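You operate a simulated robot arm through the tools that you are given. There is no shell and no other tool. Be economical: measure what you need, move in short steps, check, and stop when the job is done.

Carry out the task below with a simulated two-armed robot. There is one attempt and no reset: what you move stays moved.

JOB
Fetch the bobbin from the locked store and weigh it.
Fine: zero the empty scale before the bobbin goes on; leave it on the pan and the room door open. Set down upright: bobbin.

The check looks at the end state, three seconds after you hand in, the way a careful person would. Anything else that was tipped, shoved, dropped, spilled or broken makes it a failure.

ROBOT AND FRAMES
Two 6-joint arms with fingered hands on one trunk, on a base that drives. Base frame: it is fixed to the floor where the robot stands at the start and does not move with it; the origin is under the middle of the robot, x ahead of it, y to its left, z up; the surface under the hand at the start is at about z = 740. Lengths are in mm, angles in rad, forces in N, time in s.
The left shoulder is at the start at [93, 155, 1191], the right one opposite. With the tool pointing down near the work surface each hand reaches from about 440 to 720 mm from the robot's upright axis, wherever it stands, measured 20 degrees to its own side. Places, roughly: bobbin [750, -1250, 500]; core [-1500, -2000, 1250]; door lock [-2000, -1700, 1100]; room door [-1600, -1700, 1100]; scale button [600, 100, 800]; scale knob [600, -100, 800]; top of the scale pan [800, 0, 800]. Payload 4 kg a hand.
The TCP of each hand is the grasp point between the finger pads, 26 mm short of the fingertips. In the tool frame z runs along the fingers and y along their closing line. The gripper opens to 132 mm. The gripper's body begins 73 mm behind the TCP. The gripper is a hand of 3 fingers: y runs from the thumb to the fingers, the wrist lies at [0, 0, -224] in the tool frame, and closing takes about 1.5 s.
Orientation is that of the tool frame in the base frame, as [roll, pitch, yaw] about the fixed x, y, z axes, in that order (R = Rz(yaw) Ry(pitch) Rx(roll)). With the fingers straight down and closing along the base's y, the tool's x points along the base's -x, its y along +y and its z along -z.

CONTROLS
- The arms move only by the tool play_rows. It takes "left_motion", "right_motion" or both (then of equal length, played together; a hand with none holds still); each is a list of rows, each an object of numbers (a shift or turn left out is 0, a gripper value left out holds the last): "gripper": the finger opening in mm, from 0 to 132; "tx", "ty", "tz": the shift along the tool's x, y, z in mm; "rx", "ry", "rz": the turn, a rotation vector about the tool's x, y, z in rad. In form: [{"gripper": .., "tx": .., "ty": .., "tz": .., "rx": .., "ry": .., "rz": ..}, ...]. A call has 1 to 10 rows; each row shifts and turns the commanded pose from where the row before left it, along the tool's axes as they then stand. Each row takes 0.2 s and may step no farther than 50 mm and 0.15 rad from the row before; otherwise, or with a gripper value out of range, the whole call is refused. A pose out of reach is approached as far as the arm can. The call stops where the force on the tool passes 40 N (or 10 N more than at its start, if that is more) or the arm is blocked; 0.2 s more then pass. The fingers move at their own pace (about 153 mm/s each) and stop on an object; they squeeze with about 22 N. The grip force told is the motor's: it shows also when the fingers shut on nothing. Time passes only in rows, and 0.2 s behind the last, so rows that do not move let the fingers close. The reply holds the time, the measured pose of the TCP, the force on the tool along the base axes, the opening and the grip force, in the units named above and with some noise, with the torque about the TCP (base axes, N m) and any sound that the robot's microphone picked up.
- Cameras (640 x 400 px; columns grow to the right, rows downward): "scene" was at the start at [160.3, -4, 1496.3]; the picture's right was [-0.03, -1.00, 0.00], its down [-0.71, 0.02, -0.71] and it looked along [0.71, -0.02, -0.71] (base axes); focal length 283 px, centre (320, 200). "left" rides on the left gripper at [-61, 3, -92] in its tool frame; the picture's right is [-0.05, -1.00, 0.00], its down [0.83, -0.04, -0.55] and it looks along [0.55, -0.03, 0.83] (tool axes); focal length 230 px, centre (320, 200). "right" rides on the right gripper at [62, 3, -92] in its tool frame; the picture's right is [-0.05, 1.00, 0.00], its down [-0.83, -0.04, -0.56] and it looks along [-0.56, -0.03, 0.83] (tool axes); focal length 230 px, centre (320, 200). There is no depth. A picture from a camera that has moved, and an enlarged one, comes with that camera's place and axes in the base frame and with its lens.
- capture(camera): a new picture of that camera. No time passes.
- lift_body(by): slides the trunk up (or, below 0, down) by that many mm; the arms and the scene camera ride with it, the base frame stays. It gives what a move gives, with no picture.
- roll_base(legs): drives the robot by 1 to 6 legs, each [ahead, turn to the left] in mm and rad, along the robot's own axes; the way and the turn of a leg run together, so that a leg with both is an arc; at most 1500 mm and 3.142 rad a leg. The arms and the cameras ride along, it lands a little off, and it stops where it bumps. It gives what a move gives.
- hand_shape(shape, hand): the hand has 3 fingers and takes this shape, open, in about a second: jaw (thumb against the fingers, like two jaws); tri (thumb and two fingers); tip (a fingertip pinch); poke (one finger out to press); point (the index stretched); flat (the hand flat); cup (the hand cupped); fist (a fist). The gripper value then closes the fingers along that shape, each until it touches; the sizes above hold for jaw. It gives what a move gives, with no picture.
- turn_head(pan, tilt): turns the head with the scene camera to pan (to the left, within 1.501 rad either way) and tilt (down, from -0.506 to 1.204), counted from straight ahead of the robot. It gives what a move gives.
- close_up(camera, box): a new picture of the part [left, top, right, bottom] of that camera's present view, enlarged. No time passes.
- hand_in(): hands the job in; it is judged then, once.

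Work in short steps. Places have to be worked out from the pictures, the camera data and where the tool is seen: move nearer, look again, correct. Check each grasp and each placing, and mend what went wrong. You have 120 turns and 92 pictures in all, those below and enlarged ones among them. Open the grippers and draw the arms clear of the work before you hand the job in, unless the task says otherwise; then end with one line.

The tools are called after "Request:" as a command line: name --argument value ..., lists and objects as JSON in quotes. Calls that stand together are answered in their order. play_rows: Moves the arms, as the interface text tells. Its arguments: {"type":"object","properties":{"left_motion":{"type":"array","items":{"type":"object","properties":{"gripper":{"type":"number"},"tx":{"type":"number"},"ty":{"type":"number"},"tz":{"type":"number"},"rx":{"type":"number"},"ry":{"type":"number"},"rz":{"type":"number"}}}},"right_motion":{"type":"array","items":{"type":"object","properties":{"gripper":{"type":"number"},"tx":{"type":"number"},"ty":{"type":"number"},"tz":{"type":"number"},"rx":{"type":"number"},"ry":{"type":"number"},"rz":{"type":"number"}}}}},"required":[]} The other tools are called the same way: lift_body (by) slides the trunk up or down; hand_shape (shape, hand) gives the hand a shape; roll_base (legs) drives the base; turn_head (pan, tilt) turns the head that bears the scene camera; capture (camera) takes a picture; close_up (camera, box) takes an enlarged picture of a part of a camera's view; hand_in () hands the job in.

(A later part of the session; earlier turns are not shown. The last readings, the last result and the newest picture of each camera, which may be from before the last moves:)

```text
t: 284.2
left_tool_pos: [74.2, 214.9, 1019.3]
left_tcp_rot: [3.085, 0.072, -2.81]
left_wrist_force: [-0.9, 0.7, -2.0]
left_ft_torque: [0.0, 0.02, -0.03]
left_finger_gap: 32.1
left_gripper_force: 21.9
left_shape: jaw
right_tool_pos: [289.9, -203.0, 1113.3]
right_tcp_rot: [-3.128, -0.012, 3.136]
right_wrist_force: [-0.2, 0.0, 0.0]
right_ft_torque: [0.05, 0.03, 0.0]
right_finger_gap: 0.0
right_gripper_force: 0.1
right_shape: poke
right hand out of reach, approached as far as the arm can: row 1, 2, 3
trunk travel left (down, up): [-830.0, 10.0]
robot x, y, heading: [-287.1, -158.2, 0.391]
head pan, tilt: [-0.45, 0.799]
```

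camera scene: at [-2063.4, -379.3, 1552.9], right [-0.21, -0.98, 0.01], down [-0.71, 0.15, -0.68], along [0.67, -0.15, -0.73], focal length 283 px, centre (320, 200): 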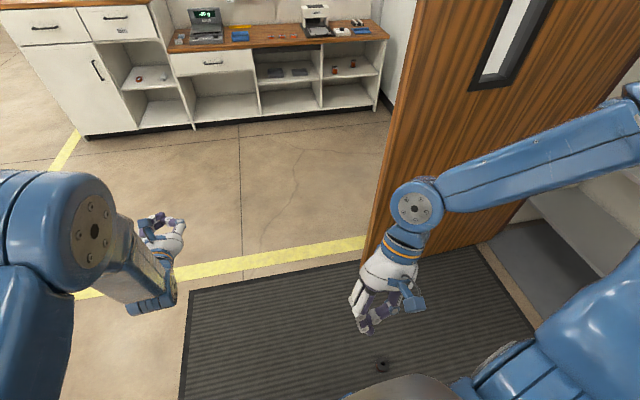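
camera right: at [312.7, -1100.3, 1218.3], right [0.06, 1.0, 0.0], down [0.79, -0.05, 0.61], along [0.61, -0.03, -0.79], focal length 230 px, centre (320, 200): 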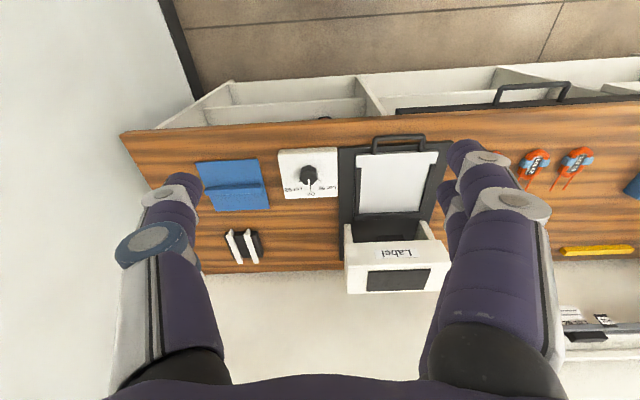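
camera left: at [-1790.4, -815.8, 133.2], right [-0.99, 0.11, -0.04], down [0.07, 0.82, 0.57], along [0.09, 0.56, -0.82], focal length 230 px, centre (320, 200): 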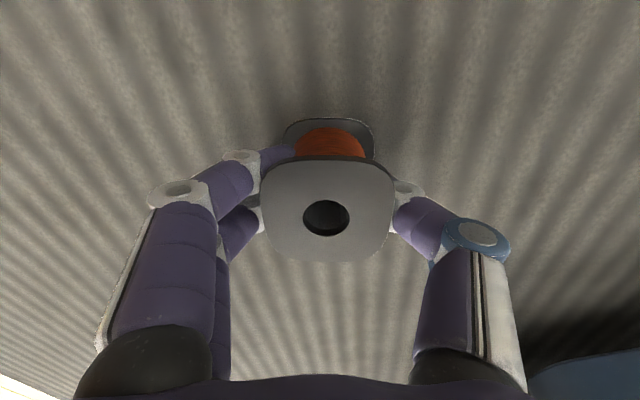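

Right hand is in poke shape pointing down. From the first picture the Zero button is at about (588,68). Drive forward 250 and bring the poke hand near it at a safe height.

Request:
roll_base --legs '[[250, 0]]'

Request:
turn_head --pan -0.3 --tilt 0.85

Request:
play_rows --right_motion '[{"ty": 40, "tx": -15}, {"ty": 40, "tx": -15}, {"ty": 40, "tx": -15}, {"ty": 40, "tx": -15}, {"ty": 15, "tx": -7, "tz": 30}, {"tz": 40}, {"tz": 40}, {"tz": 40}, {}]'

Request:
capture --camera "right"

```text
t: 286.0
left_tool_pos: [299.3, 309.4, 1021.1]
left_tcp_rot: [3.085, 0.077, -2.81]
left_wrist_force: [-0.3, -0.8, -3.0]
left_ft_torque: [-0.03, 0.04, -0.02]
left_finger_gap: 32.1
left_gripper_force: 21.9
left_shape: jaw
right_tool_pos: [513.7, -109.6, 1115.2]
right_tcp_rot: [-3.129, -0.007, 3.134]
right_wrist_force: [0.6, -1.0, 0.1]
right_ft_torque: [0.01, 0.0, -0.01]
right_finger_gap: 0.0
right_gripper_force: 0.1
right_shape: poke
trunk travel left (down, up): [-830.0, 10.0]
robot x, y, heading: [-59.5, -63.5, 0.39]
head pan, tilt: [-0.45, 0.799]
```

```text
t: 286.7
left_tool_pos: [285.3, 308.0, 1027.2]
left_tcp_rot: [3.081, 0.089, -2.81]
left_wrist_force: [-0.4, -0.2, -3.3]
left_ft_torque: [-0.01, 0.03, -0.03]
left_finger_gap: 32.1
left_gripper_force: 21.8
left_shape: jaw
right_tool_pos: [500.2, -115.6, 1122.5]
right_tcp_rot: [-3.136, 0.004, 3.136]
right_wrist_force: [-0.2, 1.2, -0.9]
right_ft_torque: [-0.03, 0.01, 0.0]
right_finger_gap: 0.0
right_gripper_force: 0.0
right_shape: poke
trunk travel left (down, up): [-830.0, 10.0]
robot x, y, heading: [-53.1, -58.6, 0.391]
head pan, tilt: [-0.3, 0.85]
```

```text
t: 288.5
left_tool_pos: [265.2, 303.7, 1037.6]
left_tcp_rot: [3.078, 0.11, -2.808]
left_wrist_force: [-0.1, -0.2, -2.1]
left_ft_torque: [-0.01, -0.04, -0.04]
left_finger_gap: 32.1
left_gripper_force: 21.7
left_shape: jaw
right_tool_pos: [554.2, 49.9, 988.5]
right_tcp_rot: [-3.139, 0.026, 3.13]
right_wrist_force: [0.0, -0.3, -0.2]
right_ft_torque: [0.02, -0.02, 0.02]
right_finger_gap: 0.3
right_gripper_force: 0.1
right_shape: poke
trunk travel left (down, up): [-830.0, 10.0]
robot x, y, heading: [-58.7, -60.5, 0.389]
head pan, tilt: [-0.3, 0.85]
stopped in row 9 (right hand): the arm was blocked; the commanded pose is now the measured one
```

```text
9 pictures are left
camera right: at [489.7, 54.8, 1077.9], right [0.06, 1.0, 0.0], down [0.81, -0.05, 0.58], along [0.58, -0.04, -0.82], focal length 230 px, centre (320, 200)
```

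right: 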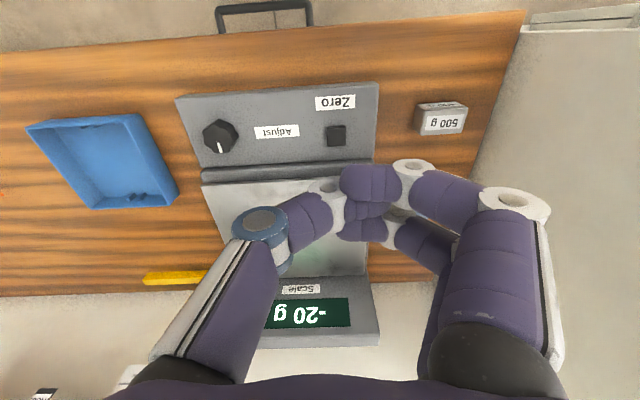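

The Zero button is at ≈(592,67,797); the display still reads -20 g. I'll zoom to see where the poking fingertip is.

Request:
close_up --camera "right" --box '[220, 110, 480, 290]'

```text
2.22 times, centred on (350, 200) of right
camera zoom: at [489.7, 54.8, 1077.9], right [0.06, 1.0, 0.0], down [0.81, -0.05, 0.58], along [0.58, -0.04, -0.82], focal length 511 px, centre (253, 200)
```

zoom: 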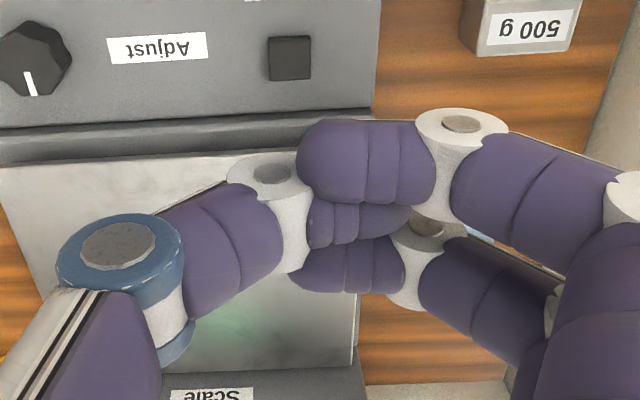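

The hand is clenched at gripper 0. Opening the poke shape should extend the finger; check again.

Request:
play_rows --right_motion '[{"gripper": 132}, {}, {}, {}, {}, {}]'

Request:
capture --camera "right"

```text
t: 289.9
left_tool_pos: [266.4, 303.7, 1037.2]
left_tcp_rot: [3.079, 0.108, -2.812]
left_wrist_force: [-0.3, -0.4, -3.0]
left_ft_torque: [0.04, -0.03, 0.01]
left_finger_gap: 32.1
left_gripper_force: 22.1
left_shape: jaw
right_tool_pos: [552.9, 50.0, 985.5]
right_tcp_rot: [-3.136, 0.024, 3.13]
right_wrist_force: [-0.8, 0.4, 0.4]
right_ft_torque: [0.0, -0.02, -0.01]
right_finger_gap: 0.1
right_gripper_force: 0.0
right_shape: poke
trunk travel left (down, up): [-830.0, 10.0]
robot x, y, heading: [-53.3, -61.0, 0.391]
head pan, tilt: [-0.3, 0.85]
```

```text
7 pictures are left
camera right: at [490.0, 55.1, 1076.6], right [0.06, 1.0, 0.0], down [0.82, -0.05, 0.58], along [0.57, -0.04, -0.82], focal length 230 px, centre (320, 200)
```

right: 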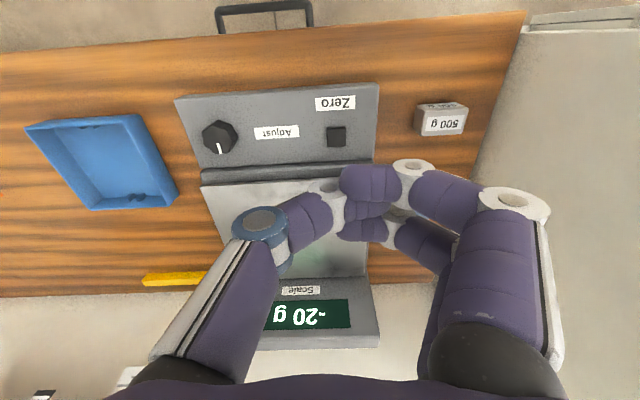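

The shape is what it is; the fingertip cluster is just left of centre. Align so the index tip is over the button and descend in two stages.

Request:
play_rows --right_motion '[{"tx": -40, "ty": 2}, {"tz": 35}, {"tz": 35}, {"tz": 35}, {"tz": 15}, {}]'

```text
t: 290.5
left_tool_pos: [247.2, 301.7, 1044.4]
left_tcp_rot: [3.074, 0.128, -2.809]
left_wrist_force: [-0.6, 1.0, -3.0]
left_ft_torque: [0.03, 0.01, -0.02]
left_finger_gap: 32.1
left_gripper_force: 22.3
left_shape: jaw
right_tool_pos: [579.4, 44.5, 978.7]
right_tcp_rot: [3.14, 0.043, 3.127]
right_wrist_force: [0.2, 0.0, 0.0]
right_ft_torque: [0.04, -0.01, 0.01]
right_finger_gap: 0.1
right_gripper_force: 0.1
right_shape: poke
trunk travel left (down, up): [-830.0, 10.0]
robot x, y, heading: [-63.1, -63.1, 0.394]
head pan, tilt: [-0.3, 0.85]
stopped in row 2 (right hand): the arm was blocked; the commanded pose is now the measured one
```

The arm gets blocked, so I'll descend with the trunk instead (left hand is clear of counters).

Request:
lift_body --by -110

Request:
play_rows --right_motion '[{"tx": -12, "ty": 6}, {}]'

Request:
capture --camera "right"

```text
t: 290.8
left_tool_pos: [229.7, 299.8, 1050.7]
left_tcp_rot: [3.074, 0.144, -2.807]
left_wrist_force: [-0.2, -0.2, -3.0]
left_ft_torque: [0.0, 0.01, -0.03]
left_finger_gap: 32.1
left_gripper_force: 22.0
left_shape: jaw
right_tool_pos: [565.8, 38.5, 986.5]
right_tcp_rot: [3.135, 0.06, 3.124]
right_wrist_force: [-0.5, -0.2, 0.3]
right_ft_torque: [-0.02, -0.01, -0.01]
right_finger_gap: 0.0
right_gripper_force: 0.1
right_shape: poke
trunk travel left (down, up): [-828.0, 12.0]
robot x, y, heading: [-60.0, -61.7, 0.389]
head pan, tilt: [-0.3, 0.85]
stopped: the arm was blocked; the commanded pose is now the measured one
```

```text
t: 291.4
left_tool_pos: [231.2, 300.8, 1049.6]
left_tcp_rot: [3.074, 0.144, -2.811]
left_wrist_force: [-0.4, -0.4, -3.3]
left_ft_torque: [-0.01, 0.02, -0.01]
left_finger_gap: 32.0
left_gripper_force: 22.0
left_shape: jaw
right_tool_pos: [577.5, 43.4, 987.4]
right_tcp_rot: [3.138, 0.059, 3.125]
right_wrist_force: [-0.2, -0.5, 0.6]
right_ft_torque: [0.0, -0.01, -0.04]
right_finger_gap: 0.0
right_gripper_force: 0.1
right_shape: poke
trunk travel left (down, up): [-828.0, 12.0]
robot x, y, heading: [-57.7, -63.7, 0.389]
head pan, tilt: [-0.3, 0.85]
```

```text
6 pictures are left
camera right: at [511.6, 48.2, 1074.0], right [0.07, 1.0, 0.01], down [0.8, -0.06, 0.6], along [0.6, -0.03, -0.8], focal length 230 px, centre (320, 200)
```

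right: 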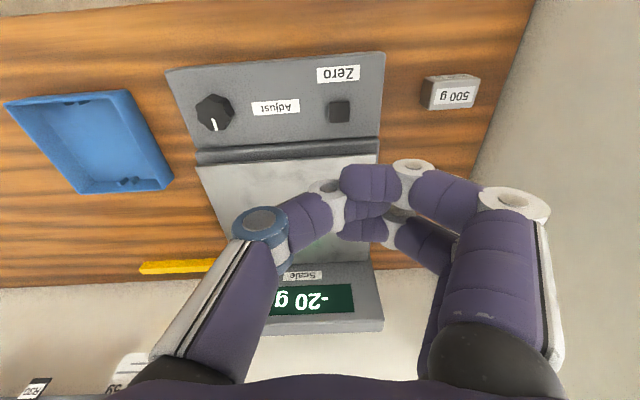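

Nothing is near the arms; these "blocked" stops look transient and earlier retries worked. Retry lowering the trunk.

Request:
lift_body --by -60

Request:
lift_body --by -50

```text
t: 292.4
left_tool_pos: [231.3, 300.6, 990.1]
left_tcp_rot: [3.073, 0.143, -2.809]
left_wrist_force: [0.0, 0.4, -2.2]
left_ft_torque: [0.02, 0.04, 0.01]
left_finger_gap: 31.9
left_gripper_force: 21.8
left_shape: jaw
right_tool_pos: [578.3, 43.7, 926.4]
right_tcp_rot: [3.137, 0.059, 3.127]
right_wrist_force: [0.0, -1.2, 0.3]
right_ft_torque: [0.03, 0.02, 0.01]
right_finger_gap: 0.1
right_gripper_force: 0.0
right_shape: poke
trunk travel left (down, up): [-768.0, 72.0]
robot x, y, heading: [-54.0, -59.5, 0.386]
head pan, tilt: [-0.3, 0.85]
```

```text
t: 293.4
left_tool_pos: [230.3, 299.1, 939.8]
left_tcp_rot: [3.074, 0.143, -2.809]
left_wrist_force: [-0.4, 0.2, -3.0]
left_ft_torque: [-0.03, 0.0, 0.0]
left_finger_gap: 32.0
left_gripper_force: 22.5
left_shape: jaw
right_tool_pos: [578.0, 43.8, 876.6]
right_tcp_rot: [3.136, 0.057, 3.124]
right_wrist_force: [0.7, -0.3, 0.4]
right_ft_torque: [0.0, 0.01, -0.01]
right_finger_gap: 0.0
right_gripper_force: 0.0
right_shape: poke
trunk travel left (down, up): [-718.0, 122.0]
robot x, y, heading: [-56.4, -61.6, 0.39]
head pan, tilt: [-0.3, 0.85]
```

Trunk lowering works. Button ≈(591,68); the index tip sits about +28 mm in y from the TCP. Shift and lower until contact.

Request:
play_rows --right_motion '[{"tx": -13, "ty": -3}, {}]'

Request:
lift_body --by -35

Request:
lift_body --by -12

Request:
lift_body --by -10

```text
t: 293.9
left_tool_pos: [231.6, 300.3, 940.1]
left_tcp_rot: [3.073, 0.143, -2.811]
left_wrist_force: [-0.8, 0.5, -3.2]
left_ft_torque: [-0.01, 0.02, 0.04]
left_finger_gap: 32.0
left_gripper_force: 21.6
left_shape: jaw
right_tool_pos: [590.4, 39.6, 876.8]
right_tcp_rot: [3.135, 0.059, 3.124]
right_wrist_force: [0.6, 0.4, 0.0]
right_ft_torque: [0.03, -0.02, -0.01]
right_finger_gap: 0.1
right_gripper_force: 0.1
right_shape: poke
trunk travel left (down, up): [-718.0, 122.0]
robot x, y, heading: [-56.9, -62.2, 0.387]
head pan, tilt: [-0.3, 0.85]
```

```text
t: 294.7
left_tool_pos: [231.9, 298.9, 904.8]
left_tcp_rot: [3.073, 0.144, -2.811]
left_wrist_force: [0.4, -0.3, -2.9]
left_ft_torque: [0.01, -0.02, -0.03]
left_finger_gap: 32.1
left_gripper_force: 21.9
left_shape: jaw
right_tool_pos: [590.3, 40.8, 842.6]
right_tcp_rot: [3.136, 0.059, 3.126]
right_wrist_force: [0.6, 0.1, -0.8]
right_ft_torque: [0.01, 0.01, 0.0]
right_finger_gap: 0.0
right_gripper_force: 0.2
right_shape: poke
trunk travel left (down, up): [-683.0, 157.0]
robot x, y, heading: [-58.3, -59.5, 0.388]
head pan, tilt: [-0.3, 0.85]
```

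```text
t: 295.3
left_tool_pos: [232.1, 298.2, 893.6]
left_tcp_rot: [3.075, 0.143, -2.81]
left_wrist_force: [-0.2, -0.3, -2.7]
left_ft_torque: [0.01, 0.0, -0.02]
left_finger_gap: 32.1
left_gripper_force: 22.1
left_shape: jaw
right_tool_pos: [589.9, 40.0, 830.4]
right_tcp_rot: [3.135, 0.06, 3.126]
right_wrist_force: [0.0, -0.7, -0.7]
right_ft_torque: [-0.03, -0.03, -0.01]
right_finger_gap: 0.0
right_gripper_force: 0.0
right_shape: poke
trunk travel left (down, up): [-671.0, 169.0]
robot x, y, heading: [-57.1, -61.5, 0.386]
head pan, tilt: [-0.3, 0.85]
```

```text
t: 295.9
left_tool_pos: [231.4, 298.2, 882.3]
left_tcp_rot: [3.073, 0.143, -2.81]
left_wrist_force: [-0.8, -0.4, -2.2]
left_ft_torque: [-0.02, -0.02, -0.02]
left_finger_gap: 32.3
left_gripper_force: 22.0
left_shape: jaw
right_tool_pos: [592.0, 40.8, 821.0]
right_tcp_rot: [3.135, 0.062, 3.126]
right_wrist_force: [0.6, 0.0, -0.1]
right_ft_torque: [0.03, -0.01, 0.01]
right_finger_gap: 0.2
right_gripper_force: 0.1
right_shape: poke
trunk travel left (down, up): [-661.0, 179.0]
robot x, y, heading: [-54.7, -62.0, 0.388]
head pan, tilt: [-0.3, 0.85]
```

No contact yet; continue in 6 mm steps.

Request:
lift_body --by -7

Request:
lift_body --by -6

Request:
lift_body --by -5

```text
t: 296.5
left_tool_pos: [230.2, 298.2, 875.7]
left_tcp_rot: [3.073, 0.143, -2.81]
left_wrist_force: [0.2, 0.3, -1.8]
left_ft_torque: [0.0, -0.01, 0.01]
left_finger_gap: 32.2
left_gripper_force: 21.8
left_shape: jaw
right_tool_pos: [590.6, 39.2, 812.2]
right_tcp_rot: [3.137, 0.058, 3.126]
right_wrist_force: [0.2, 0.0, -1.2]
right_ft_torque: [0.02, 0.04, -0.01]
right_finger_gap: 0.0
right_gripper_force: 0.0
right_shape: poke
trunk travel left (down, up): [-654.0, 186.0]
robot x, y, heading: [-58.9, -60.6, 0.386]
head pan, tilt: [-0.3, 0.85]
```

```text
t: 297.0
left_tool_pos: [230.3, 300.3, 869.4]
left_tcp_rot: [3.073, 0.145, -2.81]
left_wrist_force: [0.2, 0.2, -2.5]
left_ft_torque: [0.02, 0.03, 0.05]
left_finger_gap: 31.8
left_gripper_force: 22.0
left_shape: jaw
right_tool_pos: [590.8, 39.6, 806.8]
right_tcp_rot: [3.136, 0.061, 3.127]
right_wrist_force: [0.3, 0.1, -0.3]
right_ft_torque: [-0.01, 0.01, -0.01]
right_finger_gap: 0.0
right_gripper_force: 0.1
right_shape: poke
trunk travel left (down, up): [-648.0, 192.0]
robot x, y, heading: [-53.4, -61.6, 0.395]
head pan, tilt: [-0.3, 0.85]
```

```text
t: 297.6
left_tool_pos: [232.0, 299.0, 865.8]
left_tcp_rot: [3.073, 0.142, -2.808]
left_wrist_force: [0.7, 0.3, -2.1]
left_ft_torque: [0.03, 0.04, 0.01]
left_finger_gap: 32.1
left_gripper_force: 21.6
left_shape: jaw
right_tool_pos: [590.1, 39.0, 802.0]
right_tcp_rot: [3.136, 0.058, 3.127]
right_wrist_force: [-0.4, -0.7, -0.3]
right_ft_torque: [0.0, 0.01, -0.02]
right_finger_gap: 0.0
right_gripper_force: 0.1
right_shape: poke
trunk travel left (down, up): [-643.0, 197.0]
robot x, y, heading: [-56.8, -61.6, 0.386]
head pan, tilt: [-0.3, 0.85]
```

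Still no contact. A look with the hand camera is needed.

Request:
capture --camera "right"

```text
5 pictures are left
camera right: at [524.4, 44.7, 889.7], right [0.07, 1.0, 0.01], down [0.8, -0.06, 0.6], along [0.6, -0.03, -0.8], focal length 230 px, centre (320, 200)
```

right: 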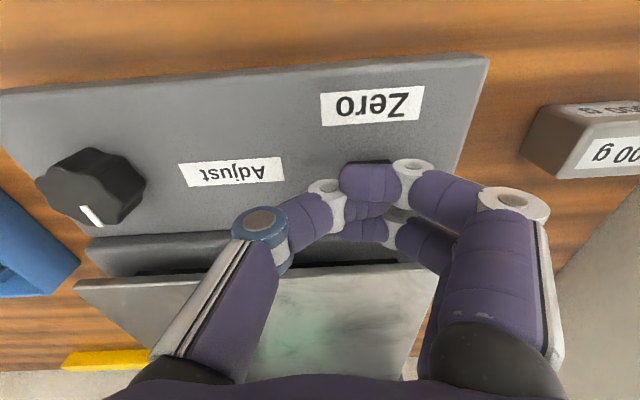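

The index finger is directly over the button, which is lower (z≈775). Keep lowering.

Request:
lift_body --by -8

Request:
lift_body --by -5

Request:
lift_body --by -4

Request:
lift_body --by -4

```text
t: 298.1
left_tool_pos: [230.7, 298.6, 855.8]
left_tcp_rot: [3.075, 0.144, -2.81]
left_wrist_force: [0.0, 0.4, -2.5]
left_ft_torque: [0.01, -0.01, 0.0]
left_finger_gap: 32.0
left_gripper_force: 21.7
left_shape: jaw
right_tool_pos: [590.6, 39.9, 794.4]
right_tcp_rot: [3.135, 0.061, 3.126]
right_wrist_force: [1.0, -0.4, 0.2]
right_ft_torque: [-0.01, -0.01, -0.01]
right_finger_gap: 0.1
right_gripper_force: 0.1
right_shape: poke
trunk travel left (down, up): [-635.0, 205.0]
robot x, y, heading: [-57.8, -60.6, 0.394]
head pan, tilt: [-0.3, 0.85]
```

```text
t: 298.7
left_tool_pos: [230.0, 300.4, 851.6]
left_tcp_rot: [3.073, 0.144, -2.811]
left_wrist_force: [-0.6, 0.2, -2.4]
left_ft_torque: [0.02, 0.02, 0.02]
left_finger_gap: 31.6
left_gripper_force: 21.8
left_shape: jaw
right_tool_pos: [590.7, 40.4, 788.8]
right_tcp_rot: [3.135, 0.058, 3.127]
right_wrist_force: [-0.7, -0.4, 0.2]
right_ft_torque: [0.01, -0.01, -0.01]
right_finger_gap: 0.0
right_gripper_force: 0.0
right_shape: poke
trunk travel left (down, up): [-630.0, 210.0]
robot x, y, heading: [-54.1, -64.2, 0.39]
head pan, tilt: [-0.3, 0.85]
```

```text
t: 299.2
left_tool_pos: [231.6, 300.0, 847.3]
left_tcp_rot: [3.072, 0.142, -2.812]
left_wrist_force: [-0.1, 0.3, -3.0]
left_ft_torque: [-0.02, 0.0, -0.01]
left_finger_gap: 32.2
left_gripper_force: 21.9
left_shape: jaw
right_tool_pos: [590.3, 41.4, 785.2]
right_tcp_rot: [3.134, 0.059, 3.125]
right_wrist_force: [0.6, 0.3, 0.7]
right_ft_torque: [0.04, 0.0, -0.01]
right_finger_gap: 0.3
right_gripper_force: 0.0
right_shape: poke
trunk travel left (down, up): [-626.0, 214.0]
robot x, y, heading: [-58.6, -66.6, 0.393]
head pan, tilt: [-0.3, 0.85]
heard: click
```

```text
t: 299.7
left_tool_pos: [230.2, 299.2, 843.4]
left_tcp_rot: [3.074, 0.143, -2.81]
left_wrist_force: [0.6, -0.8, -2.8]
left_ft_torque: [0.02, 0.05, 0.04]
left_finger_gap: 31.9
left_gripper_force: 22.1
left_shape: jaw
right_tool_pos: [590.3, 40.4, 781.7]
right_tcp_rot: [3.135, 0.062, 3.126]
right_wrist_force: [-0.3, -0.6, 4.0]
right_ft_torque: [0.11, 0.02, 0.01]
right_finger_gap: 0.0
right_gripper_force: 0.1
right_shape: poke
trunk travel left (down, up): [-622.0, 218.0]
robot x, y, heading: [-58.3, -61.8, 0.387]
head pan, tilt: [-0.3, 0.85]
```

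A click was heard: the zero button fired. Raise clear, back off, and square up to heading 0; retract the right hand and tilt the left hand toward horizontal.

Request:
lift_body --by 200

Request:
roll_base --legs '[[-220, 0]]'

Request:
roll_base --legs '[[0, -0.39]]'

Request:
play_rows --left_motion '[{"tx": -30, "ry": -0.1}, {"tx": -30, "ry": -0.1}, {"ry": -0.12}, {"ry": -0.12}, {"ry": -0.12}, {"ry": -0.12}, {"ry": -0.12}, {"ry": -0.12}, {"ry": -0.12}, {"ry": -0.09}]' --right_motion '[{"tx": 30}, {"tx": 30}, {"tx": 30}, {"tx": 30}, {"tx": 30}, {"tx": 30}, {"tx": 30}, {}, {}, {}]'

```text
t: 301.7
left_tool_pos: [211.6, 295.9, 1048.9]
left_tcp_rot: [3.075, 0.162, -2.811]
left_wrist_force: [-0.7, -0.6, -2.2]
left_ft_torque: [0.01, 0.0, -0.02]
left_finger_gap: 32.4
left_gripper_force: 22.0
left_shape: jaw
right_tool_pos: [574.9, 32.4, 992.3]
right_tcp_rot: [3.132, 0.08, 3.124]
right_wrist_force: [-0.9, 0.5, -0.1]
right_ft_torque: [0.01, -0.04, 0.0]
right_finger_gap: 0.0
right_gripper_force: 0.0
right_shape: poke
trunk travel left (down, up): [-819.0, 21.0]
robot x, y, heading: [-58.3, -61.8, 0.391]
head pan, tilt: [-0.3, 0.85]
stopped: the arm was blocked; the commanded pose is now the measured one
```

```text
t: 303.4
left_tool_pos: [10.6, 214.0, 1047.2]
left_tcp_rot: [3.072, 0.155, -2.807]
left_wrist_force: [0.3, 0.0, -3.1]
left_ft_torque: [0.05, 0.0, -0.01]
left_finger_gap: 32.0
left_gripper_force: 21.8
left_shape: jaw
right_tool_pos: [372.9, -48.7, 986.0]
right_tcp_rot: [3.132, 0.074, 3.126]
right_wrist_force: [0.6, -0.1, -1.0]
right_ft_torque: [0.0, 0.0, -0.03]
right_finger_gap: 0.1
right_gripper_force: 0.0
right_shape: poke
trunk travel left (down, up): [-819.0, 21.0]
robot x, y, heading: [-263.4, -146.1, 0.397]
head pan, tilt: [-0.3, 0.85]
```

```text
t: 304.3
left_tool_pos: [39.9, 209.0, 1091.6]
left_tcp_rot: [3.07, 0.317, -2.874]
left_wrist_force: [2.1, 1.5, -0.7]
left_ft_torque: [-0.03, 0.12, 0.02]
left_finger_gap: 31.8
left_gripper_force: 21.6
left_shape: jaw
right_tool_pos: [327.3, -106.3, 1022.6]
right_tcp_rot: [3.118, 0.135, 3.062]
right_wrist_force: [0.4, 0.5, -1.3]
right_ft_torque: [-0.03, -0.05, 0.0]
right_finger_gap: 0.3
right_gripper_force: 0.1
right_shape: poke
trunk travel left (down, up): [-819.0, 21.0]
robot x, y, heading: [-262.0, -145.8, 0.341]
head pan, tilt: [-0.3, 0.85]
stopped in leg 1: the robot was blocked; the commanded pose is now the measured one
```

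```text
t: 305.2
left_tool_pos: [113.3, 227.9, 1131.2]
left_tcp_rot: [3.045, 0.694, -2.907]
left_wrist_force: [-0.3, 1.1, -2.9]
left_ft_torque: [0.0, 0.01, 0.0]
left_finger_gap: 31.8
left_gripper_force: 21.6
left_shape: jaw
left hand out of reach, approached as far as the arm can: row 1, 3, 4
right_tool_pos: [244.0, -126.4, 1016.3]
right_tcp_rot: [3.019, 0.068, 2.961]
right_wrist_force: [0.4, -0.3, 0.8]
right_ft_torque: [0.02, -0.04, -0.05]
right_finger_gap: 0.2
right_gripper_force: 0.1
right_shape: poke
right hand out of reach, approached as far as the arm can: row 3, 4
trunk travel left (down, up): [-819.0, 21.0]
robot x, y, heading: [-262.7, -146.8, 0.336]
head pan, tilt: [-0.3, 0.85]
stopped in row 4 (right hand): the arm was blocked; the commanded pose is now the measured one
```

Continue: lower the trunk a little for stability, finish squaring to heading 0, and finish the tilt.

Request:
lift_body --by -80

Request:
roll_base --legs '[[0, -0.336]]'

Request:
play_rows --left_motion '[{"ry": -0.12}, {"ry": -0.12}, {"ry": -0.12}, {"ry": -0.12}, {"ry": -0.08}, {"tz": 30}, {"tz": 30}, {"tz": 30}, {}]'

Request:
turn_head --pan -0.1 --tilt 0.6

```text
t: 306.4
left_tool_pos: [110.6, 228.8, 1046.9]
left_tcp_rot: [3.048, 0.686, -2.906]
left_wrist_force: [-0.2, 1.0, -2.6]
left_ft_torque: [0.03, 0.06, -0.01]
left_finger_gap: 31.6
left_gripper_force: 22.3
left_shape: jaw
right_tool_pos: [247.2, -123.9, 940.2]
right_tcp_rot: [3.016, 0.08, 2.962]
right_wrist_force: [0.0, 1.2, 0.5]
right_ft_torque: [0.01, -0.01, -0.02]
right_finger_gap: 0.0
right_gripper_force: 0.1
right_shape: poke
trunk travel left (down, up): [-739.0, 101.0]
robot x, y, heading: [-262.9, -146.5, 0.344]
head pan, tilt: [-0.3, 0.85]
```

```text
t: 307.9
left_tool_pos: [202.4, 84.0, 1037.0]
left_tcp_rot: [3.053, 0.619, 3.048]
left_wrist_force: [0.1, 0.0, -1.3]
left_ft_torque: [0.01, 0.06, -0.01]
left_finger_gap: 32.0
left_gripper_force: 22.3
left_shape: jaw
right_tool_pos: [225.7, -293.8, 939.8]
right_tcp_rot: [3.02, 0.081, 2.63]
right_wrist_force: [0.3, 0.6, 0.2]
right_ft_torque: [0.01, 0.02, 0.0]
right_finger_gap: 0.0
right_gripper_force: 0.0
right_shape: poke
trunk travel left (down, up): [-739.0, 101.0]
robot x, y, heading: [-260.7, -142.4, 0.003]
head pan, tilt: [-0.3, 0.85]
```

```text
t: 309.9
left_tool_pos: [340.6, 81.6, 1007.7]
left_tcp_rot: [2.946, 1.194, 2.915]
left_wrist_force: [-0.2, -0.7, -1.7]
left_ft_torque: [0.03, 0.04, 0.01]
left_finger_gap: 31.8
left_gripper_force: 22.2
left_shape: jaw
left hand out of reach, approached as far as the arm can: row 1, 2, 3, 4
right_tool_pos: [213.0, -296.3, 950.2]
right_tcp_rot: [2.999, 0.091, 2.616]
right_wrist_force: [0.6, -0.2, 0.4]
right_ft_torque: [-0.03, -0.02, -0.02]
right_finger_gap: 0.1
right_gripper_force: 0.1
right_shape: poke
trunk travel left (down, up): [-739.0, 101.0]
robot x, y, heading: [-262.1, -142.6, 0.003]
head pan, tilt: [-0.3, 0.85]
```

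```text
t: 310.6
left_tool_pos: [341.9, 81.6, 1007.3]
left_tcp_rot: [2.947, 1.192, 2.917]
left_wrist_force: [0.9, -0.5, -3.1]
left_ft_torque: [0.0, 0.05, -0.01]
left_finger_gap: 31.8
left_gripper_force: 22.0
left_shape: jaw
right_tool_pos: [212.6, -294.9, 949.4]
right_tcp_rot: [2.999, 0.092, 2.618]
right_wrist_force: [0.1, 0.1, 0.6]
right_ft_torque: [-0.02, 0.0, -0.01]
right_finger_gap: 0.2
right_gripper_force: 0.1
right_shape: poke
trunk travel left (down, up): [-739.0, 101.0]
robot x, y, heading: [-260.4, -143.2, -0.003]
head pan, tilt: [-0.099, 0.6]
```

Stable now. Trim left hand roll/tilt, extend 100 mm, shift to y≈42, raise the right hand, then drive forward 300 mm over the pan.

Request:
play_rows --left_motion '[{"rz": -0.076, "ty": -20}, {"ry": -0.08, "ty": -20}, {"ry": -0.07}, {"tz": 32, "tx": -10}, {"tz": 32, "tx": -9}, {"tz": 32, "tx": -8}, {}]' --right_motion '[{"tz": -30}, {"tz": -30}, {"tz": -30}, {"tz": -30}, {}, {}, {}]'

Request:
roll_base --legs '[[300, 0]]'

Request:
capture --camera "scene"

```text
t: 312.2
left_tool_pos: [439.9, 40.6, 1010.7]
left_tcp_rot: [3.132, 1.35, 3.115]
left_wrist_force: [-0.1, 0.6, -2.2]
left_ft_torque: [0.0, 0.0, -0.02]
left_finger_gap: 31.5
left_gripper_force: 22.1
left_shape: jaw
right_tool_pos: [188.5, -302.9, 1066.5]
right_tcp_rot: [3.012, 0.097, 2.626]
right_wrist_force: [-0.6, -0.8, 0.4]
right_ft_torque: [-0.01, 0.02, 0.02]
right_finger_gap: 0.1
right_gripper_force: 0.1
right_shape: poke
trunk travel left (down, up): [-739.0, 101.0]
robot x, y, heading: [-263.7, -144.4, 0.001]
head pan, tilt: [-0.099, 0.6]
```

```text
t: 314.3
left_tool_pos: [737.1, 40.1, 1009.6]
left_tcp_rot: [3.135, 1.35, 3.116]
left_wrist_force: [0.0, -0.3, -2.5]
left_ft_torque: [0.03, 0.05, -0.02]
left_finger_gap: 31.4
left_gripper_force: 21.9
left_shape: jaw
right_tool_pos: [486.4, -303.5, 1066.4]
right_tcp_rot: [3.016, 0.098, 2.627]
right_wrist_force: [0.2, -0.4, -0.3]
right_ft_torque: [0.01, 0.0, 0.0]
right_finger_gap: 0.0
right_gripper_force: 0.0
right_shape: poke
trunk travel left (down, up): [-739.0, 101.0]
robot x, y, heading: [35.4, -145.7, -0.0]
head pan, tilt: [-0.099, 0.6]
```

```text
4 pictures are left
camera scene: at [200.4, -156.0, 1524.7], right [-0.13, -0.99, 0.0], down [-0.57, 0.07, -0.82], along [0.81, -0.11, -0.57], focal length 283 px, centre (320, 200)
```

scene: 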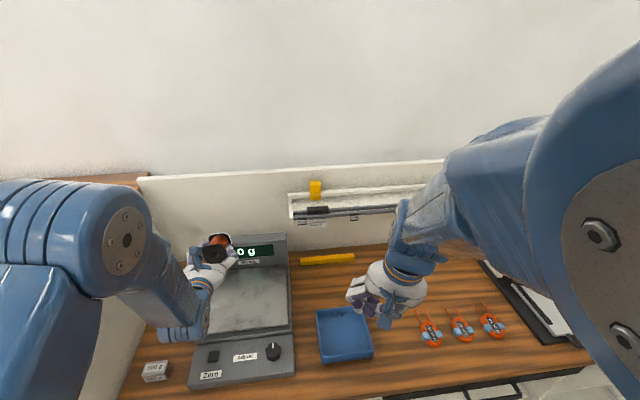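

The display now reads 0 g. The bobbin is held horizontally over the pan, with the white-rim end forward. Lower it toward the pan.

Request:
lift_body --by -155

Request:
lift_body --by -12

Request:
lift_body --by -8

Request:
lift_body --by -6

```text
t: 316.1
left_tool_pos: [720.4, 41.3, 866.1]
left_tcp_rot: [3.131, 1.368, 3.114]
left_wrist_force: [-0.9, -0.2, -2.2]
left_ft_torque: [0.03, 0.03, -0.01]
left_finger_gap: 31.9
left_gripper_force: 22.0
left_shape: jaw
right_tool_pos: [461.7, -303.6, 901.5]
right_tcp_rot: [3.019, 0.061, 2.623]
right_wrist_force: [0.1, 0.0, 0.5]
right_ft_torque: [0.02, 0.01, -0.01]
right_finger_gap: 0.0
right_gripper_force: 0.0
right_shape: poke
trunk travel left (down, up): [-584.0, 256.0]
robot x, y, heading: [32.7, -142.2, 0.005]
head pan, tilt: [-0.099, 0.6]
```

```text
t: 316.7
left_tool_pos: [720.3, 40.9, 855.9]
left_tcp_rot: [3.131, 1.367, 3.112]
left_wrist_force: [-0.4, 0.1, -3.0]
left_ft_torque: [0.01, 0.04, -0.02]
left_finger_gap: 31.9
left_gripper_force: 21.8
left_shape: jaw
right_tool_pos: [462.6, -303.6, 890.6]
right_tcp_rot: [3.019, 0.064, 2.623]
right_wrist_force: [0.4, -0.1, 0.1]
right_ft_torque: [-0.02, 0.0, -0.02]
right_finger_gap: 0.0
right_gripper_force: 0.1
right_shape: poke
trunk travel left (down, up): [-572.0, 268.0]
robot x, y, heading: [33.3, -144.9, 0.003]
head pan, tilt: [-0.099, 0.6]
```

```text
t: 317.2
left_tool_pos: [719.2, 42.0, 845.6]
left_tcp_rot: [3.132, 1.368, 3.114]
left_wrist_force: [0.8, 0.1, -3.0]
left_ft_torque: [0.03, 0.08, -0.02]
left_finger_gap: 31.9
left_gripper_force: 21.7
left_shape: jaw
right_tool_pos: [462.9, -302.7, 881.3]
right_tcp_rot: [3.02, 0.064, 2.623]
right_wrist_force: [0.5, 0.0, -0.9]
right_ft_torque: [0.01, -0.01, -0.01]
right_finger_gap: 0.0
right_gripper_force: 0.0
right_shape: poke
trunk travel left (down, up): [-564.0, 276.0]
robot x, y, heading: [35.0, -144.2, 0.004]
head pan, tilt: [-0.099, 0.6]
```

```text
t: 317.8
left_tool_pos: [719.8, 41.7, 840.9]
left_tcp_rot: [3.13, 1.368, 3.115]
left_wrist_force: [-0.1, -0.4, -2.9]
left_ft_torque: [0.02, 0.03, -0.01]
left_finger_gap: 31.7
left_gripper_force: 22.3
left_shape: jaw
right_tool_pos: [463.2, -303.4, 878.8]
right_tcp_rot: [3.018, 0.066, 2.625]
right_wrist_force: [-0.1, 0.0, -0.1]
right_ft_torque: [0.0, 0.0, 0.05]
right_finger_gap: 0.1
right_gripper_force: 0.0
right_shape: poke
trunk travel left (down, up): [-558.0, 282.0]
robot x, y, heading: [32.9, -143.7, -0.002]
head pan, tilt: [-0.099, 0.6]
```

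No contact yet at TCP 841; continue.

Request:
lift_body --by -8

Request:
lift_body --by -6

Request:
lift_body --by -4

Request:
lift_body --by -4

```text
t: 318.4
left_tool_pos: [719.5, 41.4, 834.0]
left_tcp_rot: [3.128, 1.371, 3.112]
left_wrist_force: [-1.8, -0.1, 4.8]
left_ft_torque: [0.06, -0.15, 0.01]
left_finger_gap: 31.8
left_gripper_force: 21.8
left_shape: jaw
right_tool_pos: [462.4, -304.1, 870.0]
right_tcp_rot: [3.017, 0.071, 2.624]
right_wrist_force: [-0.6, 0.0, 0.2]
right_ft_torque: [-0.02, -0.01, 0.0]
right_finger_gap: 0.0
right_gripper_force: 0.0
right_shape: poke
trunk travel left (down, up): [-550.0, 290.0]
robot x, y, heading: [33.9, -140.9, 0.002]
head pan, tilt: [-0.099, 0.6]
```

```text
t: 318.9
left_tool_pos: [719.7, 40.6, 827.7]
left_tcp_rot: [3.13, 1.371, 3.113]
left_wrist_force: [-2.5, 0.3, 7.9]
left_ft_torque: [0.03, -0.33, 0.0]
left_finger_gap: 32.3
left_gripper_force: 22.3
left_shape: jaw
right_tool_pos: [461.6, -305.2, 864.6]
right_tcp_rot: [3.019, 0.072, 2.625]
right_wrist_force: [0.3, -0.4, -0.1]
right_ft_torque: [-0.02, -0.02, 0.01]
right_finger_gap: 0.0
right_gripper_force: 0.1
right_shape: poke
trunk travel left (down, up): [-544.0, 296.0]
robot x, y, heading: [29.8, -141.0, 0.001]
head pan, tilt: [-0.099, 0.6]
```

```text
t: 319.4
left_tool_pos: [719.1, 41.4, 825.9]
left_tcp_rot: [3.129, 1.372, 3.113]
left_wrist_force: [-3.2, -0.4, 11.5]
left_ft_torque: [0.06, -0.41, -0.02]
left_finger_gap: 32.3
left_gripper_force: 22.0
left_shape: jaw
right_tool_pos: [460.7, -304.7, 862.4]
right_tcp_rot: [3.017, 0.074, 2.625]
right_wrist_force: [0.6, -0.3, 0.0]
right_ft_torque: [0.04, -0.01, -0.02]
right_finger_gap: 0.1
right_gripper_force: 0.0
right_shape: poke
trunk travel left (down, up): [-540.0, 300.0]
robot x, y, heading: [30.1, -143.2, 0.003]
head pan, tilt: [-0.099, 0.6]
```

```text
t: 320.0
left_tool_pos: [718.3, 41.5, 822.0]
left_tcp_rot: [3.126, 1.374, 3.107]
left_wrist_force: [-2.5, -1.0, 15.6]
left_ft_torque: [0.07, -0.45, 0.0]
left_finger_gap: 32.4
left_gripper_force: 22.4
left_shape: jaw
right_tool_pos: [462.2, -305.8, 858.8]
right_tcp_rot: [3.018, 0.077, 2.626]
right_wrist_force: [-0.4, -0.3, 0.0]
right_ft_torque: [-0.03, -0.03, 0.01]
right_finger_gap: 0.1
right_gripper_force: 0.0
right_shape: poke
trunk travel left (down, up): [-536.0, 304.0]
robot x, y, heading: [32.5, -143.1, 0.004]
head pan, tilt: [-0.099, 0.6]
```

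The bobbin is lying on the pan with light load. Release, slide back out, raise, and rotate the hand to point down (slightly back-tilted).

Request:
play_rows --left_motion '[{"gripper": 100}, {}, {}, {}]'

Request:
roll_base --legs '[[-160, 0]]'

Request:
lift_body --by 170

Request:
play_rows --left_motion '[{"ry": 0.15}, {"ry": 0.15}, {"ry": 0.15}, {"ry": 0.15}, {"ry": 0.15}, {"ry": 0.15}, {"ry": 0.15}, {"ry": 0.15}, {"ry": 0.15}, {"ry": 0.15}]'

Request:
capture --camera "scene"

```text
t: 321.0
left_tool_pos: [719.0, 40.3, 818.6]
left_tcp_rot: [3.125, 1.368, 3.108]
left_wrist_force: [-0.4, -2.8, 6.5]
left_ft_torque: [0.28, -0.17, -0.08]
left_finger_gap: 96.7
left_gripper_force: 0.1
left_shape: jaw
right_tool_pos: [462.4, -304.3, 858.5]
right_tcp_rot: [3.017, 0.075, 2.625]
right_wrist_force: [-0.4, 0.5, 0.6]
right_ft_torque: [0.01, 0.01, -0.01]
right_finger_gap: 0.1
right_gripper_force: 0.1
right_shape: poke
trunk travel left (down, up): [-536.0, 304.0]
robot x, y, heading: [33.0, -145.3, -0.001]
head pan, tilt: [-0.099, 0.6]
```

```text
t: 322.4
left_tool_pos: [557.8, 42.2, 819.2]
left_tcp_rot: [3.131, 1.368, 3.116]
left_wrist_force: [-0.9, 0.1, -0.2]
left_ft_torque: [0.03, 0.01, 0.01]
left_finger_gap: 99.8
left_gripper_force: 0.1
left_shape: jaw
right_tool_pos: [302.2, -303.6, 859.0]
right_tcp_rot: [3.016, 0.08, 2.626]
right_wrist_force: [0.1, -0.5, 0.0]
right_ft_torque: [-0.01, -0.02, -0.01]
right_finger_gap: 0.0
right_gripper_force: 0.0
right_shape: poke
trunk travel left (down, up): [-536.0, 304.0]
robot x, y, heading: [-128.9, -144.2, 0.003]
head pan, tilt: [-0.099, 0.6]
```

```text
t: 324.3
left_tool_pos: [542.6, 41.8, 1000.4]
left_tcp_rot: [3.123, 1.387, 3.108]
left_wrist_force: [0.5, -0.3, 0.1]
left_ft_torque: [-0.01, 0.0, 0.01]
left_finger_gap: 100.1
left_gripper_force: 0.0
left_shape: jaw
right_tool_pos: [276.3, -304.7, 1010.4]
right_tcp_rot: [3.043, 0.016, 2.626]
right_wrist_force: [-0.4, 0.0, 0.1]
right_ft_torque: [0.02, 0.0, 0.01]
right_finger_gap: 0.0
right_gripper_force: 0.0
right_shape: poke
trunk travel left (down, up): [-706.0, 134.0]
robot x, y, heading: [-127.6, -143.7, 0.003]
head pan, tilt: [-0.099, 0.6]
```

```text
t: 326.5
left_tool_pos: [533.6, 41.4, 1016.6]
left_tcp_rot: [3.138, -0.034, 3.127]
left_wrist_force: [-0.3, 0.5, 0.5]
left_ft_torque: [-0.01, -0.05, 0.0]
left_finger_gap: 100.1
left_gripper_force: 0.1
left_shape: jaw
left hand out of reach, approached as far as the arm can: row 5
right_tool_pos: [247.3, -306.7, 995.8]
right_tcp_rot: [3.053, -0.043, 2.621]
right_wrist_force: [0.2, -1.0, 0.5]
right_ft_torque: [0.04, -0.01, 0.05]
right_finger_gap: 0.0
right_gripper_force: 0.0
right_shape: poke
trunk travel left (down, up): [-706.0, 134.0]
robot x, y, heading: [-126.1, -143.4, 0.004]
head pan, tilt: [-0.099, 0.6]
stopped in row 10 (left hand): the arm was blocked; the commanded pose is now the measured one
```

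```text
3 pictures are left
camera scene: at [37.8, -160.3, 1492.8], right [-0.17, -0.99, 0.0], down [-0.55, 0.09, -0.83], along [0.81, -0.14, -0.56], focal length 283 px, centre (320, 200)
```

scene: 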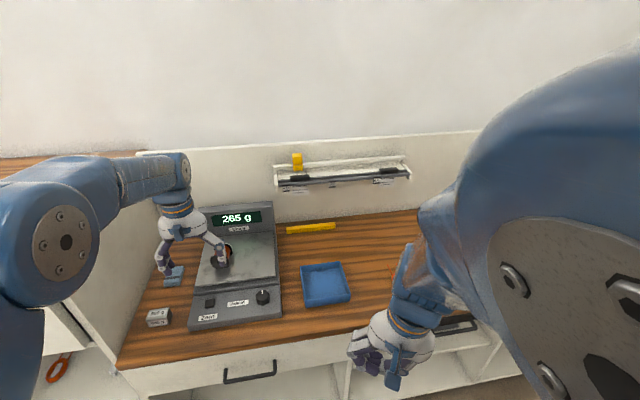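

The scale reads 265 g, with the bobbin lying at ≈(733,41). Drive forward 160, reach 40 more, and tilt slightly back; then look from the hand camera.

Request:
roll_base --legs '[[160, 0]]'

Request:
lift_body --by -60

Request:
play_rows --left_motion '[{"tx": -20, "ry": 0.07}, {"tx": -20, "ry": 0.07}, {}]'

Request:
capture --camera "left"

```text
t: 327.2
left_tool_pos: [503.2, 42.4, 1041.6]
left_tcp_rot: [3.139, 0.004, 3.129]
left_wrist_force: [-0.7, 0.3, -0.1]
left_ft_torque: [0.04, -0.05, 0.04]
left_finger_gap: 99.9
left_gripper_force: 0.1
left_shape: jaw
right_tool_pos: [192.6, -304.0, 978.0]
right_tcp_rot: [3.058, -0.16, 2.607]
right_wrist_force: [-1.0, -1.1, 0.8]
right_ft_torque: [0.0, -0.02, -0.01]
right_finger_gap: 0.1
right_gripper_force: 0.1
right_shape: poke
trunk travel left (down, up): [-706.0, 134.0]
robot x, y, heading: [-123.2, -143.4, 0.006]
head pan, tilt: [-0.099, 0.6]
stopped in leg 1: the robot was blocked; the commanded pose is now the measured one
```

```text
t: 328.2
left_tool_pos: [507.6, 41.1, 980.4]
left_tcp_rot: [3.136, 0.002, 3.129]
left_wrist_force: [0.7, 0.2, 0.4]
left_ft_torque: [-0.01, 0.0, 0.01]
left_finger_gap: 100.0
left_gripper_force: 0.0
left_shape: jaw
right_tool_pos: [196.5, -305.2, 917.5]
right_tcp_rot: [3.061, -0.155, 2.605]
right_wrist_force: [0.7, 0.4, -0.3]
right_ft_torque: [0.0, -0.03, 0.02]
right_finger_gap: 0.0
right_gripper_force: 0.1
right_shape: poke
trunk travel left (down, up): [-646.0, 194.0]
robot x, y, heading: [-121.6, -147.5, -0.001]
head pan, tilt: [-0.099, 0.6]
```

```text
t: 328.8
left_tool_pos: [538.4, 40.4, 999.6]
left_tcp_rot: [3.135, -0.085, 3.131]
left_wrist_force: [-0.3, -0.6, 0.0]
left_ft_torque: [0.01, -0.01, 0.0]
left_finger_gap: 99.8
left_gripper_force: 0.0
left_shape: jaw
right_tool_pos: [185.3, -301.4, 914.7]
right_tcp_rot: [3.041, -0.18, 2.617]
right_wrist_force: [-0.3, -1.3, -0.4]
right_ft_torque: [-0.01, -0.06, 0.02]
right_finger_gap: 0.0
right_gripper_force: 0.0
right_shape: poke
trunk travel left (down, up): [-646.0, 194.0]
robot x, y, heading: [-124.1, -144.3, 0.002]
head pan, tilt: [-0.099, 0.6]
stopped in row 3 (left hand): the arm was blocked; the commanded pose is now the measured one
```

```text
2 pictures are left
camera left: at [607.9, 42.0, 1084.5], right [0.04, -1.0, -0.01], down [-0.78, -0.04, 0.62], along [-0.62, -0.02, -0.78], focal length 230 px, centre (320, 200)
```

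left: 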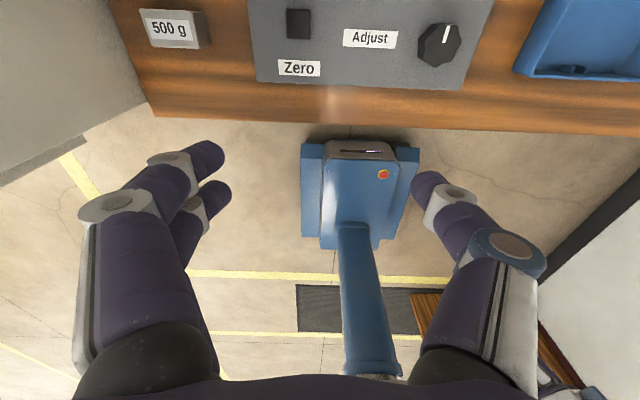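

The base drive was blocked transiently, so that picture was premature (it does show the door still open). Retry the drive only.

Request:
roll_base --legs '[[155, 0]]'

```text
t: 329.6
left_tool_pos: [509.7, 40.3, 1023.9]
left_tcp_rot: [3.134, -0.05, 3.13]
left_wrist_force: [0.1, -0.4, -0.8]
left_ft_torque: [0.0, -0.02, 0.0]
left_finger_gap: 100.0
left_gripper_force: 0.1
left_shape: jaw
right_tool_pos: [193.7, -291.4, 919.4]
right_tcp_rot: [2.977, -0.18, 2.664]
right_wrist_force: [0.7, -0.3, 0.5]
right_ft_torque: [0.01, -0.03, -0.01]
right_finger_gap: 0.0
right_gripper_force: 0.0
right_shape: poke
trunk travel left (down, up): [-646.0, 194.0]
robot x, y, heading: [-114.9, -141.1, -0.004]
head pan, tilt: [-0.099, 0.6]
stopped in leg 1: the robot was blocked; the commanded pose is now the measured one
```

The right arm's tightly folded pose is probably what jams. Extend it forward-outward a bit, then retry driving.

Request:
play_rows --right_motion '[{"tx": -40}, {"tx": -40}, {"tx": -40}, {}]'

Request:
roll_base --legs '[[150, 0]]'

```text
t: 330.6
left_tool_pos: [510.5, 39.4, 1022.5]
left_tcp_rot: [3.134, -0.054, 3.13]
left_wrist_force: [0.4, 0.5, 0.5]
left_ft_torque: [0.0, 0.02, -0.01]
left_finger_gap: 99.7
left_gripper_force: 0.1
left_shape: jaw
right_tool_pos: [280.6, -349.1, 902.8]
right_tcp_rot: [3.001, -0.164, 2.64]
right_wrist_force: [0.1, 0.3, -0.9]
right_ft_torque: [-0.02, -0.02, -0.02]
right_finger_gap: 0.0
right_gripper_force: 0.1
right_shape: poke
trunk travel left (down, up): [-646.0, 194.0]
robot x, y, heading: [-119.5, -140.5, 0.003]
head pan, tilt: [-0.099, 0.6]
```

```text
t: 331.9
left_tool_pos: [661.8, 39.4, 1021.9]
left_tcp_rot: [3.136, -0.054, 3.13]
left_wrist_force: [0.1, -0.5, -0.2]
left_ft_torque: [-0.04, 0.03, 0.01]
left_finger_gap: 100.0
left_gripper_force: 0.1
left_shape: jaw
right_tool_pos: [432.2, -350.6, 901.3]
right_tcp_rot: [3.0, -0.165, 2.643]
right_wrist_force: [-0.8, -0.2, 0.3]
right_ft_torque: [0.0, -0.02, -0.03]
right_finger_gap: 0.0
right_gripper_force: 0.1
right_shape: poke
trunk travel left (down, up): [-646.0, 194.0]
robot x, y, heading: [33.1, -142.4, 0.0]
head pan, tilt: [-0.099, 0.6]
```

That fixed it. Now reach forward 70 mm with a slight back-tilt, raising the right hand out of the way.

Request:
play_rows --left_motion '[{"tx": -24, "ry": 0.05}, {"tx": -24, "ry": 0.05}, {"tx": -22}, {"ty": 2}, {}]' --right_motion '[{"tz": -40}, {"tz": -40}, {"tz": -40}, {"tz": -30}, {}]'

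Request:
lift_body --by -100

```text
t: 332.5
left_tool_pos: [679.0, 37.8, 1045.1]
left_tcp_rot: [3.133, -0.102, 3.133]
left_wrist_force: [-0.5, -0.6, -0.1]
left_ft_torque: [-0.01, 0.01, 0.0]
left_finger_gap: 100.2
left_gripper_force: 0.0
left_shape: jaw
right_tool_pos: [395.6, -358.8, 963.7]
right_tcp_rot: [3.017, -0.201, 2.644]
right_wrist_force: [0.2, -0.9, -0.4]
right_ft_torque: [0.03, -0.03, -0.01]
right_finger_gap: 0.0
right_gripper_force: 0.1
right_shape: poke
trunk travel left (down, up): [-646.0, 194.0]
robot x, y, heading: [35.2, -143.6, -0.001]
head pan, tilt: [-0.099, 0.6]
stopped in row 2 (left hand): the arm was blocked; the commanded pose is now the measured one
```

```text
t: 332.9
left_tool_pos: [658.7, 39.1, 1056.6]
left_tcp_rot: [3.133, -0.078, 3.135]
left_wrist_force: [-1.0, 0.1, -0.1]
left_ft_torque: [0.03, -0.01, 0.01]
left_finger_gap: 99.8
left_gripper_force: 0.0
left_shape: jaw
right_tool_pos: [364.6, -358.1, 949.7]
right_tcp_rot: [3.044, -0.245, 2.64]
right_wrist_force: [-1.2, -0.4, 0.3]
right_ft_torque: [0.0, -0.03, -0.01]
right_finger_gap: 0.0
right_gripper_force: 0.1
right_shape: poke
trunk travel left (down, up): [-643.0, 197.0]
robot x, y, heading: [36.2, -140.8, 0.005]
head pan, tilt: [-0.099, 0.6]
stopped: the arm was blocked; the commanded pose is now the measured one
```

The left hand is too high relative to the shoulder; move it down with the arm itself.

Request:
play_rows --left_motion '[{"tz": 40}, {"tz": 40}, {"tz": 40}, {"tx": -25}, {"tx": -25}, {"tx": -20}, {}]'

```text
t: 333.2
left_tool_pos: [640.5, 39.1, 1051.6]
left_tcp_rot: [3.132, -0.06, 3.134]
left_wrist_force: [-0.5, -0.1, 0.8]
left_ft_torque: [0.03, -0.02, -0.01]
left_finger_gap: 100.0
left_gripper_force: 0.1
left_shape: jaw
right_tool_pos: [337.0, -354.7, 938.9]
right_tcp_rot: [3.069, -0.29, 2.634]
right_wrist_force: [0.4, -0.1, -0.4]
right_ft_torque: [-0.01, -0.02, 0.03]
right_finger_gap: 0.0
right_gripper_force: 0.0
right_shape: poke
trunk travel left (down, up): [-643.0, 197.0]
robot x, y, heading: [32.0, -143.5, 0.003]
head pan, tilt: [-0.099, 0.6]
stopped in row 1 (left hand): the arm was blocked; the commanded pose is now the measured one
```

Same symptom with the right arm creeping back. Extend the right forward again (that cured it), with the left still.

Request:
play_rows --right_motion '[{"tx": -40}, {"tx": -40}, {"tx": -40}, {"tx": -40}, {}, {}]'

Request:
play_rows --left_motion '[{"tz": 40}, {"tz": 40}, {"tz": 40}, {"tx": -25}, {"tx": -25}, {}]'

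```text
t: 334.6
left_tool_pos: [642.2, 39.5, 1050.1]
left_tcp_rot: [3.133, -0.064, 3.136]
left_wrist_force: [-0.7, -0.4, -0.3]
left_ft_torque: [0.02, 0.0, 0.03]
left_finger_gap: 100.2
left_gripper_force: 0.1
left_shape: jaw
right_tool_pos: [487.7, -431.0, 920.2]
right_tcp_rot: [3.032, -0.227, 2.645]
right_wrist_force: [-0.6, 0.1, 0.1]
right_ft_torque: [-0.01, -0.01, 0.01]
right_finger_gap: 0.1
right_gripper_force: 0.1
right_shape: poke
trunk travel left (down, up): [-643.0, 197.0]
robot x, y, heading: [33.0, -145.0, 0.001]
head pan, tilt: [-0.099, 0.6]
```

```text
t: 336.0
left_tool_pos: [665.0, 39.2, 939.4]
left_tcp_rot: [3.132, -0.04, 3.136]
left_wrist_force: [-0.5, -0.1, -0.3]
left_ft_torque: [0.01, -0.03, -0.02]
left_finger_gap: 100.0
left_gripper_force: 0.0
left_shape: jaw
right_tool_pos: [467.7, -430.4, 931.5]
right_tcp_rot: [3.018, -0.205, 2.652]
right_wrist_force: [-0.9, 0.5, -0.1]
right_ft_torque: [0.03, -0.05, 0.0]
right_finger_gap: 0.0
right_gripper_force: 0.1
right_shape: poke
trunk travel left (down, up): [-643.0, 197.0]
robot x, y, heading: [32.5, -141.0, 0.007]
head pan, tilt: [-0.099, 0.6]
stopped in row 6 (left hand): the arm was blocked; the commanded pose is now the measured one
```

Good progress. Reach forward 68 mm at this height.

Request:
play_rows --left_motion '[{"tx": -23, "ry": 0.04}, {"tx": -23, "ry": 0.04}, {"tx": -23, "ry": 0.04}, {"tz": 20}, {}]' --right_motion '[{"tx": -8}, {"tx": -8}, {"tx": -8}, {}, {}]'

```text
t: 336.6
left_tool_pos: [692.3, 38.2, 949.5]
left_tcp_rot: [3.131, -0.076, 3.137]
left_wrist_force: [-0.2, 0.0, -0.2]
left_ft_torque: [0.01, -0.02, 0.03]
left_finger_gap: 100.2
left_gripper_force: 0.1
left_shape: jaw
right_tool_pos: [466.1, -434.5, 935.8]
right_tcp_rot: [3.008, -0.19, 2.657]
right_wrist_force: [-0.3, -0.5, 0.7]
right_ft_torque: [0.02, -0.07, 0.0]
right_finger_gap: 0.1
right_gripper_force: 0.0
right_shape: poke
trunk travel left (down, up): [-643.0, 197.0]
robot x, y, heading: [31.3, -143.8, 0.002]
head pan, tilt: [-0.099, 0.6]
stopped in row 2 (left hand): the arm was blocked; the commanded pose is now the measured one
```

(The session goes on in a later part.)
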